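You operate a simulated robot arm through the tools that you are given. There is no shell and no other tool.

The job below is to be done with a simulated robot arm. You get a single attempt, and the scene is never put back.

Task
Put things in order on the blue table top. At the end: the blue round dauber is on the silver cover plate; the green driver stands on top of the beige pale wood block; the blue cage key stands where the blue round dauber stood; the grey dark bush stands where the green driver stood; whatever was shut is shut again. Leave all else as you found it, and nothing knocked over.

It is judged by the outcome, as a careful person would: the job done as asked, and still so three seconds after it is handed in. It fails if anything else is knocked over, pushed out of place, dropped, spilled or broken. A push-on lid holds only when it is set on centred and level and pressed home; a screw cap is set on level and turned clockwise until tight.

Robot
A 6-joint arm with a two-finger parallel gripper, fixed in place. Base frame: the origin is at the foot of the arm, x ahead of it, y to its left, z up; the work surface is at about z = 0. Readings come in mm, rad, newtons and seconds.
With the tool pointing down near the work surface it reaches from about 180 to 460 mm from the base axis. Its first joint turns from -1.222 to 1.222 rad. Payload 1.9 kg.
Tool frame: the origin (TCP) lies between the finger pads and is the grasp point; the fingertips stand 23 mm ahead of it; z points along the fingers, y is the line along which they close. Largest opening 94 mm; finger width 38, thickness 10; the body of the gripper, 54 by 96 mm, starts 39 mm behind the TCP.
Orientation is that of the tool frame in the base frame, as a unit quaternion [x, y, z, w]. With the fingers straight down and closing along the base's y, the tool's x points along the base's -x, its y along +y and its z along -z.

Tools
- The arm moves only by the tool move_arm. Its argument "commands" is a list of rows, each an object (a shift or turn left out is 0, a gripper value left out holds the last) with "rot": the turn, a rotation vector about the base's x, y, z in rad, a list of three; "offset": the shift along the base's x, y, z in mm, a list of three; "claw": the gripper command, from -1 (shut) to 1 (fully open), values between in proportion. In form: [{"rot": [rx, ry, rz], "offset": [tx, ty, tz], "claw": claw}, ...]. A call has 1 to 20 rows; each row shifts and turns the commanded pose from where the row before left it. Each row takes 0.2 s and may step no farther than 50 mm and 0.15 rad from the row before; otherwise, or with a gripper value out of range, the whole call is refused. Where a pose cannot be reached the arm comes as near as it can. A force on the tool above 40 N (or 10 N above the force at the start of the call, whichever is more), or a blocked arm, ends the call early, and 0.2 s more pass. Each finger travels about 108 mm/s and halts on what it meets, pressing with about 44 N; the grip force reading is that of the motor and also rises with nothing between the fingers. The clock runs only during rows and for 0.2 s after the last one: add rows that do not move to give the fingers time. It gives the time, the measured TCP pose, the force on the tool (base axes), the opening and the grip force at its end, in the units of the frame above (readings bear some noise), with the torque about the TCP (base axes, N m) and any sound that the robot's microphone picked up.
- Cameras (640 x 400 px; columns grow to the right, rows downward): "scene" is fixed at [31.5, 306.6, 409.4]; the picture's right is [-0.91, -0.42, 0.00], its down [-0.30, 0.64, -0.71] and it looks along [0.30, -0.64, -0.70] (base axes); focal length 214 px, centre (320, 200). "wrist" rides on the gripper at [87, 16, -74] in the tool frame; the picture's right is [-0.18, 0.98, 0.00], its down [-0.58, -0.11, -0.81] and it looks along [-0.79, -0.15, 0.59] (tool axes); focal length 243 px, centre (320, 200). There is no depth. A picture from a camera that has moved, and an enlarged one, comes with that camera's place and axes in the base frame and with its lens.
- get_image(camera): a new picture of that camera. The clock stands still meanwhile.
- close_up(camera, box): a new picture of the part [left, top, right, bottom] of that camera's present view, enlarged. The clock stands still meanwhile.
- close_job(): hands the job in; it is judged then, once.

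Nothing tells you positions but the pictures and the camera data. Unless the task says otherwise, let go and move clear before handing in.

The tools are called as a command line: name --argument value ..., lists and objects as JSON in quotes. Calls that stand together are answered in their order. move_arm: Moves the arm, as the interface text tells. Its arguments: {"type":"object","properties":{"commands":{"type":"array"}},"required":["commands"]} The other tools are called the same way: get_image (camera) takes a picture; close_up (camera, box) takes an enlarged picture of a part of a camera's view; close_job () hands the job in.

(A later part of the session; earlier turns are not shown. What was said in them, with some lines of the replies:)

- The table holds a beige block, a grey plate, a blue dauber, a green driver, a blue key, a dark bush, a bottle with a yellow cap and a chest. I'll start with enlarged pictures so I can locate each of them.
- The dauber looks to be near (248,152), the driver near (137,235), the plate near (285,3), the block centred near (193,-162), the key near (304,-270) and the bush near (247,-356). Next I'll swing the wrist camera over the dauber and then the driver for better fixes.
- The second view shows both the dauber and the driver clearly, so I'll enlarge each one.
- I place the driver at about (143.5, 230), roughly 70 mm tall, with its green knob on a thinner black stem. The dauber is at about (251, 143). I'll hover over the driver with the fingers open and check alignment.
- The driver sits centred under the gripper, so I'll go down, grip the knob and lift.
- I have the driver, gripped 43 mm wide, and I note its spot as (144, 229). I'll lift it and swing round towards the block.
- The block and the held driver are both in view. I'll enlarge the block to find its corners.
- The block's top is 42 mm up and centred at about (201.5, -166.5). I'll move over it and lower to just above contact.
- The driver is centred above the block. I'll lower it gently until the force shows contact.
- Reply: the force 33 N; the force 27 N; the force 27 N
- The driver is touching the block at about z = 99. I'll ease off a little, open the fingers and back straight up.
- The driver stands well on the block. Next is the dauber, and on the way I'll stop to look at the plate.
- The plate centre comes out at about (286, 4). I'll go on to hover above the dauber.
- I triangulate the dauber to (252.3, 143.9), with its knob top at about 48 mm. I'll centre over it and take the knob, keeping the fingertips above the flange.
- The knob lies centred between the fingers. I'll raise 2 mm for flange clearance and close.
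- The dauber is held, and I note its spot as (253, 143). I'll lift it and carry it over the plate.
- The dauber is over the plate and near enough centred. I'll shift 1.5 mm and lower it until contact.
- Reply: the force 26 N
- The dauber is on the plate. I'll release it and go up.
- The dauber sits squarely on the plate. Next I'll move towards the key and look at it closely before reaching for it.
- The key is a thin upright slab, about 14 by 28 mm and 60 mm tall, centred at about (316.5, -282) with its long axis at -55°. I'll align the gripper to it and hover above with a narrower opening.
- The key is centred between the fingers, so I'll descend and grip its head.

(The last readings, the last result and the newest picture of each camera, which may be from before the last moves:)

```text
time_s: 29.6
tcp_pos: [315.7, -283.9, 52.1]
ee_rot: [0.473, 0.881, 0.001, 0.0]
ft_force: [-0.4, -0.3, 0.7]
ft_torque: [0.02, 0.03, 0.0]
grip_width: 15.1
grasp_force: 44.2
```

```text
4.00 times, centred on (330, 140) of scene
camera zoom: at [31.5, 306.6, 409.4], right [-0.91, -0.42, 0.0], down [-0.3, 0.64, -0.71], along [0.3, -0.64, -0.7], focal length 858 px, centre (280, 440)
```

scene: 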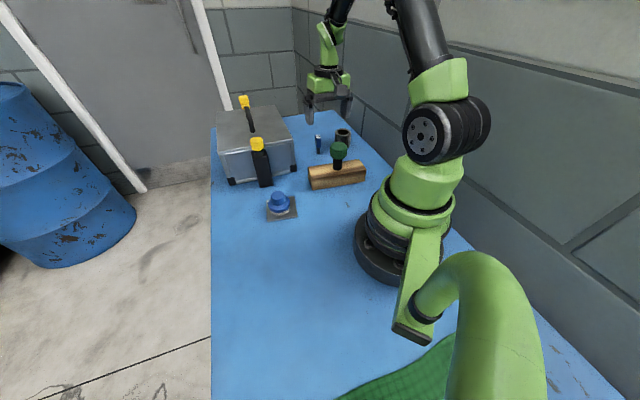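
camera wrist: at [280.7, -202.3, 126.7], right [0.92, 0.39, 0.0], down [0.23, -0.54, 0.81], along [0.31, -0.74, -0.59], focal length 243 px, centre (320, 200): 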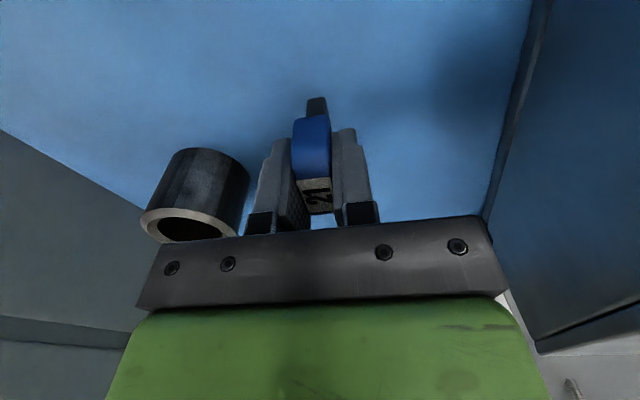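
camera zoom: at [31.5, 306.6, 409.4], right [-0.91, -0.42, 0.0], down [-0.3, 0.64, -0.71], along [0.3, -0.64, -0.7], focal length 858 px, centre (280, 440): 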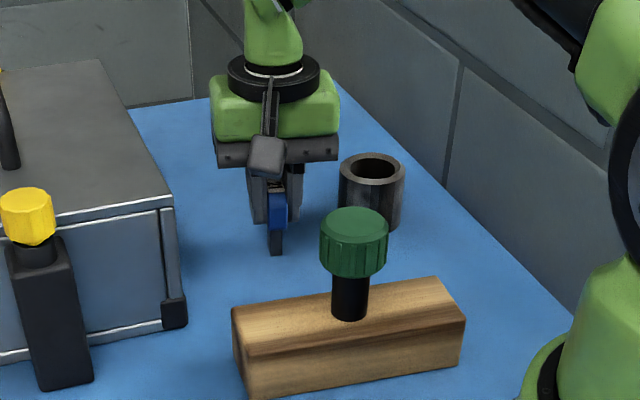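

The key is held at its head. I'll lift it high, bring it in, and swing over to the dauber's old spot.

move_arm --commands '[{"offset": [0, 0, 40], "claw": -1}, {"offset": [0, 0, 50]}, {"offset": [0, 0, 50]}, {"rot": [0, 0, 0.136], "offset": [-35.6, 31.8, 8]}, {"rot": [0, 0, 0.136], "offset": [-35.6, 31.8, 0]}, {"rot": [0, 0, 0.136], "offset": [-35.5, 31.9, 0]}, {"rot": [0, 0, 0.136], "offset": [25.8, 35.3, 0]}, {"rot": [0, 0, 0.136], "offset": [20.9, 38.3, 0]}, {"rot": [0, 0, 0.136], "offset": [14.7, 41.2, 0]}, {"rot": [0, 0, 0.136], "offset": [8, 42.8, 0]}, {"rot": [0, 0, 0.136], "offset": [3.4, 43.7, 0]}, {"rot": [0, 0, 0.136], "offset": [-2.6, 44.2, 0]}, {"rot": [0, 0, 0.136], "offset": [-9.5, 43.7, 0]}, {"rot": [0, 0, 0.136], "offset": [-16.8, 41.9, 0]}, {}]'

get_image --camera "wrist"

get_image --camera "scene"

```text
time_s: 32.8
tcp_pos: [250.7, 143.4, 200.1]
ee_rot: [-0.253, 0.968, 0.0, 0.0]
ft_force: [0.4, -0.1, -1.0]
ft_torque: [-0.01, -0.03, 0.0]
grip_width: 15.2
grasp_force: 43.7
```

```text
taken
camera wrist: at [167.1, 115.4, 273.9], right [-0.32, 0.95, 0.0], down [0.56, 0.19, 0.81], along [0.76, 0.26, -0.59], focal length 243 px, centre (320, 200)
```

wrist: 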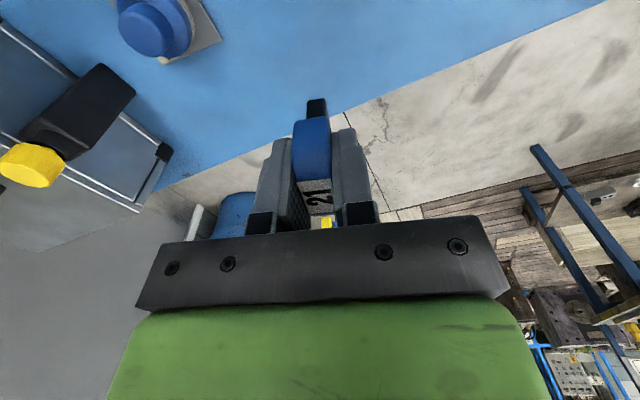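

```text
taken
```

scene: 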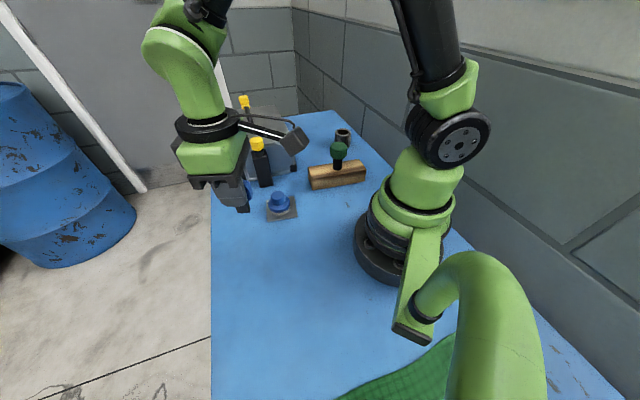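

The key is above the spot, and I'll bring it down close to the table.

move_arm --commands '[{"offset": [3.5, 0.8, -40], "claw": -1}, {"offset": [0, 0, -45]}, {"offset": [0, 0, -40]}, {"offset": [0, 0, -15]}, {}]'

close_up --camera "scene" --box '[200, 180, 320, 280]'

get_image --camera "wrist"

```text
time_s: 34.0
tcp_pos: [255.3, 145.1, 58.9]
ee_rot: [-0.252, 0.968, 0.0, 0.001]
ft_force: [-0.4, -0.2, -0.5]
ft_torque: [0.01, -0.01, -0.03]
grip_width: 15.1
grasp_force: 44.0
```

```text
4.00 times, centred on (260, 230) of scene
camera zoom: at [31.5, 306.6, 409.4], right [-0.91, -0.42, 0.0], down [-0.3, 0.64, -0.71], along [0.3, -0.64, -0.7], focal length 858 px, centre (560, 80)
```

zoom: 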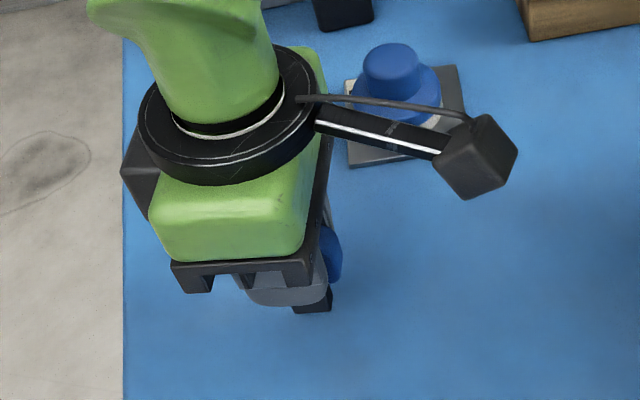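

```text
taken
camera wrist: at [171.5, 117.6, 133.0], right [-0.32, 0.95, 0.0], down [0.56, 0.19, 0.81], along [0.76, 0.26, -0.59], focal length 243 px, centre (320, 200)
```

wrist: 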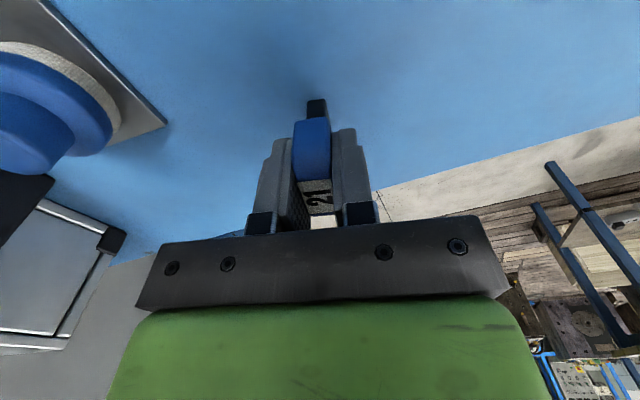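

Now I'll lower the last few millimetres in small steps, checking the force.

move_arm --commands '[{"offset": [0, 0, -3], "claw": -1}, {"offset": [0, 0, -2]}, {"offset": [0, 0, -1]}, {}]'

move_arm --commands '[{"offset": [0, 0, -1], "claw": -1}, {}]'

```text
time_s: 35.0
tcp_pos: [255.9, 145.6, 52.9]
ee_rot: [-0.252, 0.968, 0.0, 0.0]
ft_force: [-1.7, 0.4, -0.5]
ft_torque: [0.0, -0.02, 0.01]
grip_width: 15.0
grasp_force: 44.1
```

```text
time_s: 35.6
tcp_pos: [255.8, 144.7, 51.2]
ee_rot: [-0.251, 0.968, 0.001, 0.0]
ft_force: [-3.5, -2.4, 19.1]
ft_torque: [-0.19, 0.26, -0.02]
grip_width: 15.4
grasp_force: 44.0
```

The key's foot is on the table. I'll release it slowly and rise.

move_arm --commands '[{"offset": [0, 0, 0.4], "claw": -1}, {}, {"claw": -0.5}, {"claw": 0}, {"claw": 0.2}, {}, {"offset": [0, 0, 20]}, {"offset": [0, 0, 40]}, {"offset": [0, 0, 45]}, {}]'

close_up --camera "scene" --box '[200, 180, 320, 280]'

get_image --camera "wrist"

```text
time_s: 37.8
tcp_pos: [254.0, 145.9, 155.7]
ee_rot: [-0.253, 0.968, 0.0, 0.0]
ft_force: [0.3, 0.1, 0.1]
ft_torque: [0.0, 0.0, 0.03]
grip_width: 56.2
grasp_force: 0.0
```

```text
4.00 times, centred on (260, 230) of scene
camera zoom: at [31.5, 306.6, 409.4], right [-0.91, -0.42, 0.0], down [-0.3, 0.64, -0.71], along [0.3, -0.64, -0.7], focal length 858 px, centre (560, 80)
```

zoom: 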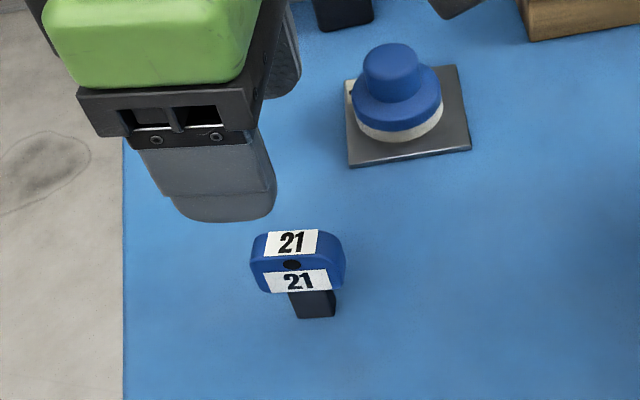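

```text
taken
camera wrist: at [170.4, 117.1, 230.3], right [-0.32, 0.95, 0.0], down [0.56, 0.19, 0.81], along [0.76, 0.26, -0.59], focal length 243 px, centre (320, 200)
```

wrist: 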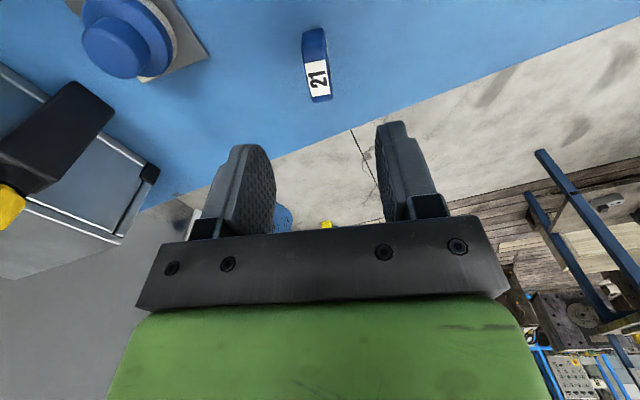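

The key stands where the dauber stood. Last is the bush, so I'll swing round and look at it.

move_arm --commands '[{"offset": [0, 0, 45], "claw": 1}, {"rot": [0, 0, -0.1484], "offset": [17.1, -40.1, 0]}, {"rot": [0, 0, -0.1484], "offset": [10.8, -42, 0]}, {"rot": [0, 0, -0.1484], "offset": [4.3, -42.9, 0]}, {"rot": [0, 0, -0.1484], "offset": [-2, -42.7, 0]}, {"rot": [0, 0, -0.1484], "offset": [-7.4, -41.9, 0]}, {"rot": [0, 0, -0.1484], "offset": [-12.6, -40.6, 0]}, {"rot": [0, 0, -0.1484], "offset": [-16.8, -39.2, 0]}, {"rot": [0, 0, -0.1484], "offset": [-19.4, -39, 0]}, {"rot": [0, 0, -0.1484], "offset": [-20.9, -41.5, 0]}, {"rot": [0, 0, -0.1484], "offset": [-23, -42, 0]}, {}]'

get_image --camera "wrist"

close_up --camera "wrist" --box '[240, 20, 400, 180]'

get_image --camera "scene"

```text
time_s: 40.4
tcp_pos: [185.3, -265.8, 201.0]
ee_rot: [0.469, 0.883, 0.0, 0.0]
ft_force: [-0.3, -0.4, -0.6]
ft_torque: [-0.02, 0.01, 0.01]
grip_width: 94.1
grasp_force: 0.0
```

```text
taken
camera wrist: at [149.1, -185.6, 276.2], right [0.92, 0.4, 0.0], down [0.23, -0.54, 0.81], along [0.32, -0.74, -0.59], focal length 243 px, centre (320, 200)
```

wrist: 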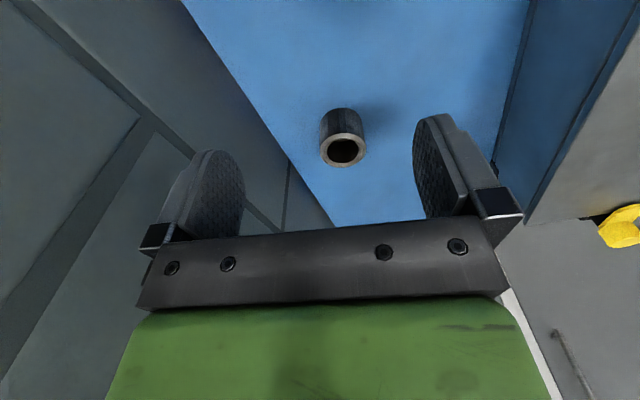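

```text
2.50 times, centred on (320, 100) of wrist
camera zoom: at [149.1, -185.6, 276.2], right [0.92, 0.4, 0.0], down [0.23, -0.54, 0.81], along [0.32, -0.74, -0.59], focal length 606 px, centre (320, 450)
```

zoom: 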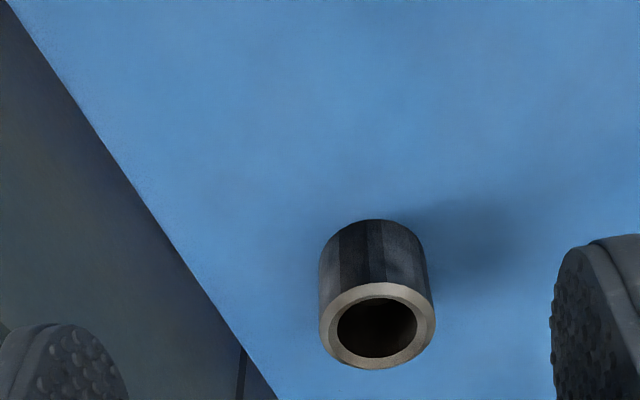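

```text
taken
```

scene: 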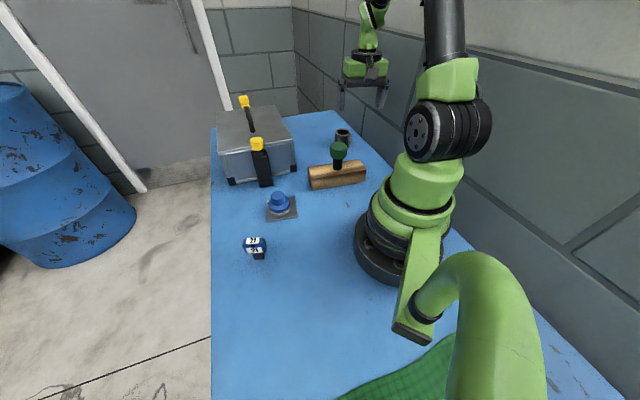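

The bush is at about (259, -364), 57 mm across and 47 mm tall. I'll hover above it and verify.

move_arm --commands '[{"offset": [24.7, -32.7, 0], "claw": 1}, {"offset": [24.7, -32.7, -10]}, {"offset": [24.6, -32.6, -20]}, {"offset": [0, 0, -40]}, {"offset": [0, 0, -28]}, {}]'

close_up --camera "wrist" --box '[200, 20, 440, 240]'

close_up --camera "scene" --box '[290, 80, 400, 180]'

```text
time_s: 41.8
tcp_pos: [258.2, -364.0, 103.8]
ee_rot: [0.468, 0.884, 0.0, 0.0]
ft_force: [0.5, 0.7, -0.6]
ft_torque: [0.0, 0.0, 0.0]
grip_width: 94.0
grasp_force: 0.1
```

```text
1.82 times, centred on (320, 130) of wrist
camera zoom: at [222.8, -283.7, 177.6], right [0.92, 0.4, 0.0], down [0.24, -0.54, 0.81], along [0.32, -0.74, -0.59], focal length 441 px, centre (320, 327)
```

zoom: 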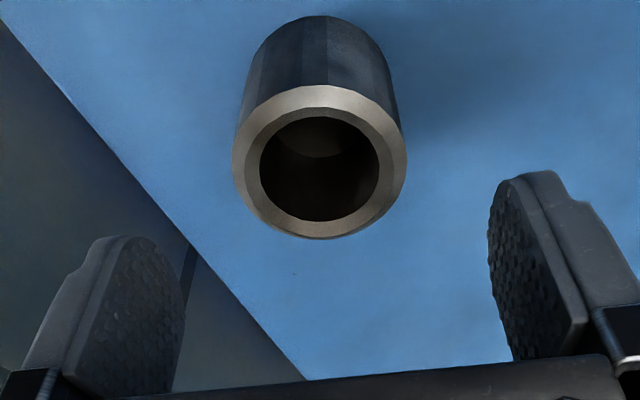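

```text
4.00 times, centred on (345, 130) of scene
camera zoom: at [31.5, 306.6, 409.4], right [-0.91, -0.42, 0.0], down [-0.3, 0.64, -0.71], along [0.3, -0.64, -0.7], focal length 858 px, centre (220, 480)
```

zoom: 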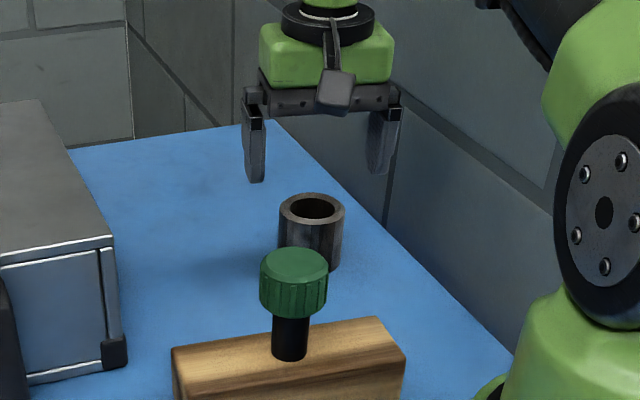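

It is well centred, so I'll descend and grip the bush.

move_arm --commands '[{"offset": [0, 0, -30], "claw": 1}, {"offset": [0, 0, -28]}, {"offset": [0, 0, -14]}, {}, {"claw": -1}, {}, {}, {}]'

get_image --camera "wrist"

close_up --camera "scene" --box '[270, 80, 400, 190]'

```text
time_s: 43.6
tcp_pos: [258.3, -365.4, 32.7]
ee_rot: [0.468, 0.884, 0.0, 0.0]
ft_force: [-0.7, 0.7, -0.6]
ft_torque: [-0.01, 0.02, 0.05]
grip_width: 55.5
grasp_force: 44.2
```

```text
taken
camera wrist: at [222.8, -284.9, 107.6], right [0.92, 0.4, 0.0], down [0.24, -0.54, 0.81], along [0.32, -0.74, -0.59], focal length 243 px, centre (320, 200)
```

wrist: 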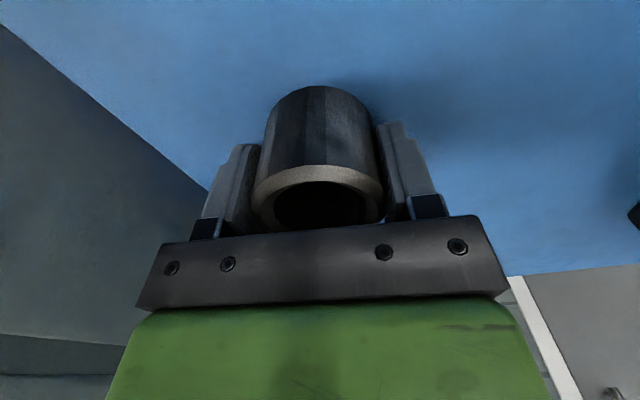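

```text
3.64 times, centred on (335, 135) of scene
camera zoom: at [31.5, 306.6, 409.4], right [-0.91, -0.42, 0.0], down [-0.3, 0.64, -0.71], along [0.3, -0.64, -0.7], focal length 780 px, centre (266, 436)
```

zoom: 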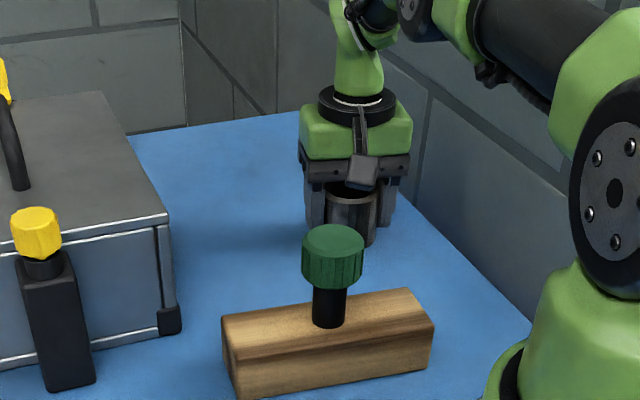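

The bush is held. I'll lift it first and check the grip before the long swing.

move_arm --commands '[{"offset": [0, 0, 30], "claw": -1}, {"offset": [0, 0, 45]}, {"offset": [0, 0, 45]}, {"offset": [0, 0, 40]}, {}]'

get_image --camera "wrist"

```text
time_s: 44.8
tcp_pos: [257.5, -367.1, 192.3]
ee_rot: [0.468, 0.884, 0.0, 0.0]
ft_force: [0.4, -0.2, -4.0]
ft_torque: [-0.01, 0.0, -0.01]
grip_width: 55.8
grasp_force: 43.9
```

```text
taken
camera wrist: at [222.6, -286.9, 267.3], right [0.92, 0.4, 0.0], down [0.24, -0.54, 0.81], along [0.32, -0.74, -0.59], focal length 243 px, centre (320, 200)
```

wrist: 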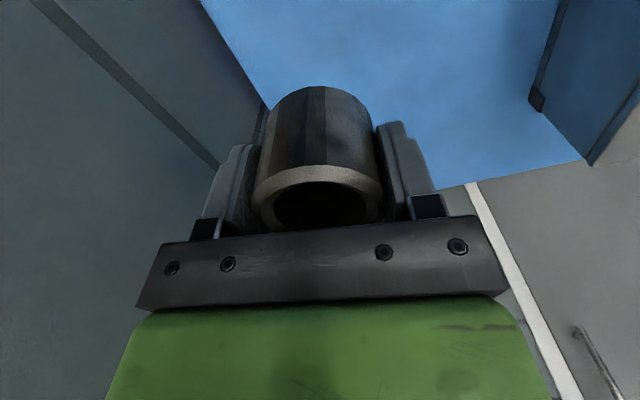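

The grip is firm. I'll bring the bush in and swing it to the driver's old spot.

move_arm --commands '[{"rot": [0, 0, 0.1228], "offset": [-14, 36.3, 0], "claw": -1}, {"rot": [0, 0, 0.1228], "offset": [-14, 36.3, 0]}, {"rot": [0, 0, 0.1228], "offset": [-14, 36.3, 0]}, {"rot": [0, 0, 0.1228], "offset": [-14, 36.3, 0]}, {"rot": [0, 0, 0.1228], "offset": [28.3, 36, 0]}, {"rot": [0, 0, 0.1228], "offset": [22, 39.3, 0]}, {"rot": [0, 0, 0.1228], "offset": [16.4, 41.3, 0]}, {"rot": [0, 0, 0.1228], "offset": [9.7, 42.8, 0]}, {"rot": [0, 0, 0.1228], "offset": [3.1, 43.4, 0]}, {"rot": [0, 0, 0.1228], "offset": [-2.7, 43, 0]}, {"rot": [0, 0, 0.1228], "offset": [-9.1, 41.7, 0]}, {"rot": [0, 0, 0.1228], "offset": [-15.2, 39.6, 0]}, {"rot": [0, 0, 0.1228], "offset": [-21, 36.5, 0]}, {"rot": [0, 0, 0.1228], "offset": [-26.1, 32.7, 0]}, {"rot": [0, 0, 0.1228], "offset": [-29.9, 28.8, 0]}, {"rot": [0, 0, 0.1228], "offset": [-33.7, 24.2, 0]}, {}]'

get_image --camera "wrist"

get_image --camera "scene"

```text
time_s: 48.4
tcp_pos: [142.8, 229.1, 192.7]
ee_rot: [-0.477, 0.879, 0.0, 0.0]
ft_force: [-0.4, -0.6, -4.0]
ft_torque: [0.04, 0.02, 0.02]
grip_width: 55.7
grasp_force: 44.4
```

```text
taken
camera wrist: at [81.9, 165.0, 267.8], right [-0.72, 0.69, 0.0], down [0.41, 0.43, 0.81], along [0.56, 0.58, -0.59], focal length 243 px, centre (320, 200)
```

wrist: 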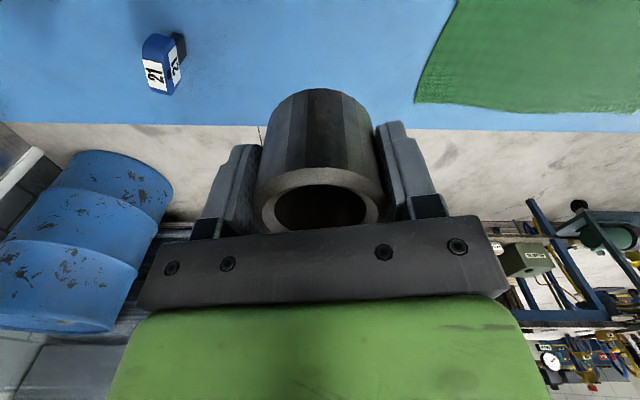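

```text
taken
```

scene: 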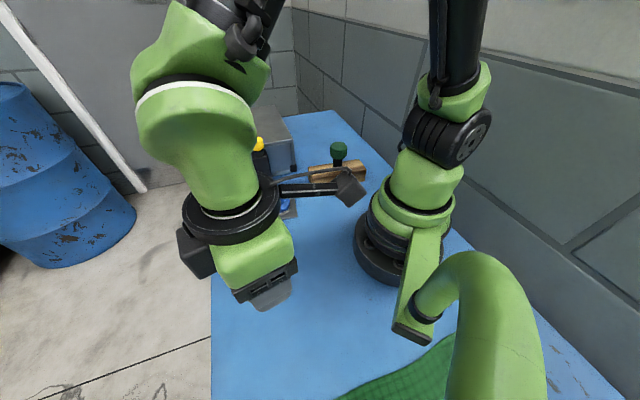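

The bush is over the driver's old spot. I'll lower it nearly to the table.

move_arm --commands '[{"offset": [1.2, 0, -45], "claw": -1}, {"offset": [0, 0, -45]}, {"offset": [0, 0, -40]}, {"offset": [0, 0, -22]}, {}]'

move_arm --commands '[{"offset": [0, 0, -3], "claw": -1}, {"offset": [0, 0, -2]}, {}]'

get_image --camera "wrist"

```text
time_s: 49.6
tcp_pos: [144.4, 229.0, 40.3]
ee_rot: [-0.476, 0.88, 0.001, 0.0]
ft_force: [-0.5, -0.6, -3.7]
ft_torque: [-0.02, 0.02, -0.03]
grip_width: 55.8
grasp_force: 44.8
```

```text
time_s: 50.4
tcp_pos: [145.8, 228.6, 35.8]
ee_rot: [-0.476, 0.88, 0.0, -0.001]
ft_force: [0.6, 0.4, -3.4]
ft_torque: [-0.02, 0.0, 0.01]
grip_width: 55.8
grasp_force: 44.4
```

```text
taken
camera wrist: at [84.3, 164.9, 110.0], right [-0.72, 0.69, 0.0], down [0.41, 0.43, 0.81], along [0.56, 0.58, -0.59], focal length 243 px, centre (320, 200)
```

wrist: 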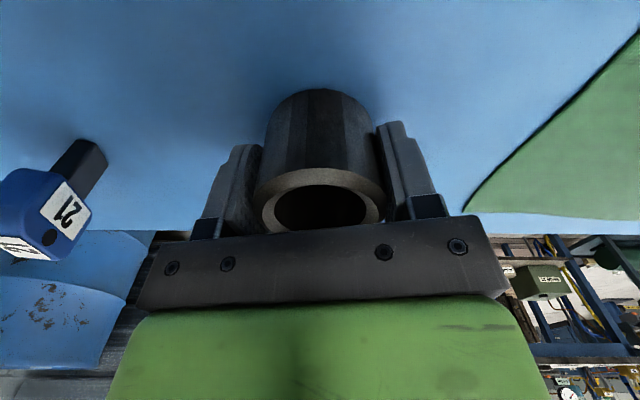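

move_arm --commands '[{"offset": [0, 0, -1.5], "claw": -1}, {}]'

move_arm --commands '[{"offset": [0, 0, -1], "claw": -1}, {}]'

```text
time_s: 51.0
tcp_pos: [145.3, 228.5, 33.7]
ee_rot: [-0.475, 0.88, 0.0, 0.0]
ft_force: [-1.3, 0.3, -5.0]
ft_torque: [0.0, 0.01, -0.02]
grip_width: 55.8
grasp_force: 44.1
```

```text
time_s: 51.6
tcp_pos: [145.5, 230.5, 32.2]
ee_rot: [-0.476, 0.88, 0.0, 0.0]
ft_force: [-0.1, -3.0, 1.9]
ft_torque: [0.03, -0.14, -0.05]
grip_width: 55.5
grasp_force: 44.1
```

Contact is just starting. I'll go half a millimetre more, then release and rise.

move_arm --commands '[{"offset": [0, 0, -0.5], "claw": -1}, {}, {"claw": 0.5}, {"claw": 1}, {}, {}, {"offset": [0, 0, 25]}, {"offset": [0, 0, 45]}, {"offset": [0, 0, 45]}, {"offset": [0, 0, 45]}, {}]'

get_image --camera "wrist"

get_image --camera "scene"

```text
time_s: 54.0
tcp_pos: [142.4, 229.5, 192.4]
ee_rot: [-0.475, 0.88, 0.0, 0.0]
ft_force: [-0.2, -0.1, 1.6]
ft_torque: [0.02, 0.01, 0.02]
grip_width: 93.9
grasp_force: 0.0
```

```text
taken
camera wrist: at [81.7, 165.6, 267.9], right [-0.72, 0.69, 0.0], down [0.41, 0.43, 0.81], along [0.56, 0.58, -0.59], focal length 243 px, centre (320, 200)
```

wrist: 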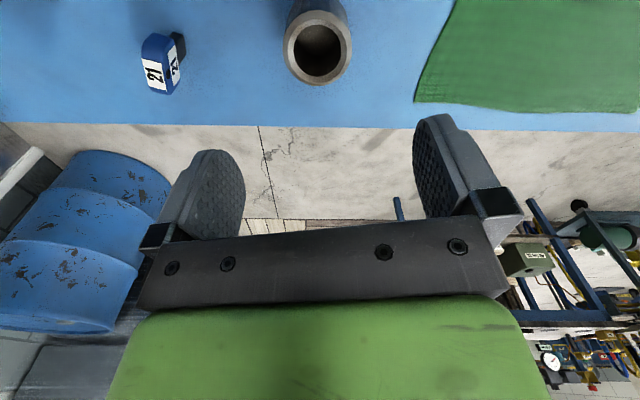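

```text
taken
```

scene: 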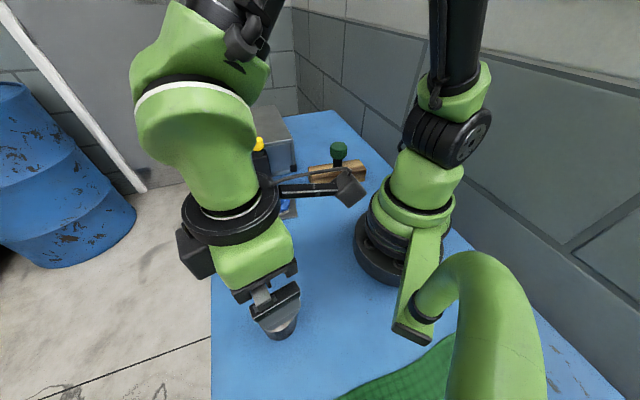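

The bush is down and standing. I'll move clear towards the starting pose and check the whole table.

move_arm --commands '[{"offset": [0, 0, 40], "claw": 1}, {"rot": [0, 0, -0.1414], "offset": [17, -26.5, 3]}, {"rot": [0, 0, -0.1414], "offset": [17, -26.5, 3]}, {"rot": [0, 0, -0.1414], "offset": [17, -26.5, 3]}, {"rot": [0, 0, -0.1414], "offset": [17, -26.5, 3]}, {"rot": [0, 0, -0.1414], "offset": [17, -26.5, 3]}, {"rot": [0, 0, -0.1414], "offset": [17, -26.5, 3]}, {"rot": [0, 0, -0.1414], "offset": [17, -26.5, 0]}, {}]'

get_image --camera "scene"

close_up --camera "scene" --box '[200, 170, 360, 350]'

get_image --camera "wrist"

```text
time_s: 56.0
tcp_pos: [265.8, 44.1, 249.2]
ee_rot: [0.0, 1.0, 0.0, 0.0]
ft_force: [0.3, -0.8, -0.8]
ft_torque: [-0.03, -0.02, -0.01]
grip_width: 93.8
grasp_force: 0.0
```

```text
taken
```

scene: 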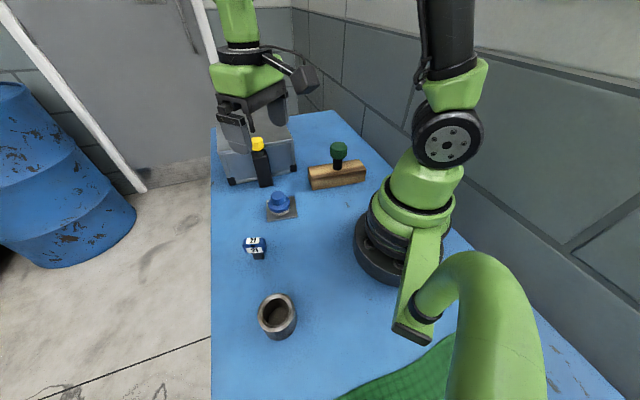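

```text
2.22 times, centred on (280, 260) of scene
camera zoom: at [31.5, 306.6, 409.4], right [-0.91, -0.42, 0.0], down [-0.3, 0.64, -0.71], along [0.3, -0.64, -0.7], focal length 477 px, centre (409, 67)
```

zoom: 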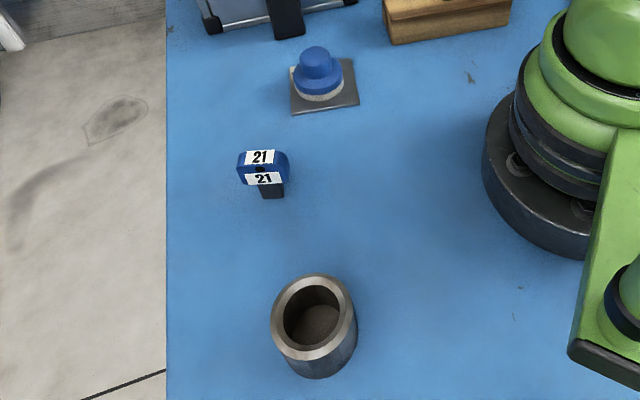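

```text
taken
camera wrist: at [178.5, 58.4, 324.3], right [0.18, 0.98, 0.0], down [0.58, -0.11, 0.81], along [0.79, -0.15, -0.59], focal length 243 px, centre (320, 200)
```

wrist: 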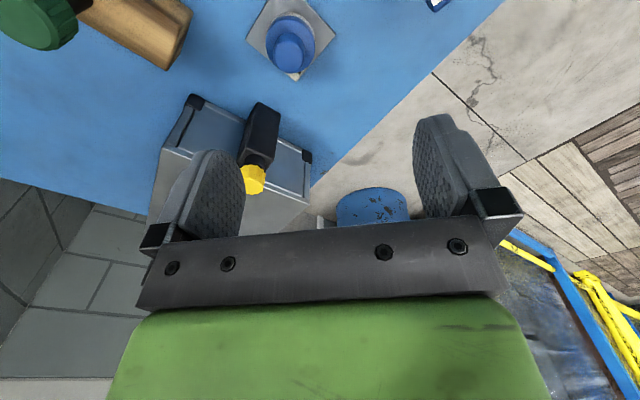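

The final pictures show the dauber on the plate, the driver upright on the block, the key in the dauber's old place and the bush in the driver's. The bottle and chest are as I found them and nothing was opened, so I'll hand the job in with the arm clear.

close_job

```text
The job is handed in.
```

The job is done and handed in, and the last pictures show everything upright with the arm clear:

- **Dauber:** the blue round dauber sits centred on the silver cover plate.
- **Driver:** the green driver stands on top of the beige block, near its middle.
- **Key:** the blue cage key stands where the dauber stood, within about 3 mm by the camera readings.
- **Bush:** the grey dark bush stands where the driver stood, within about 4 mm.

I opened nothing, so there was nothing to shut again. The bottle and the chest look as they did at the start, and I saw nothing knocked over or pushed out of place.
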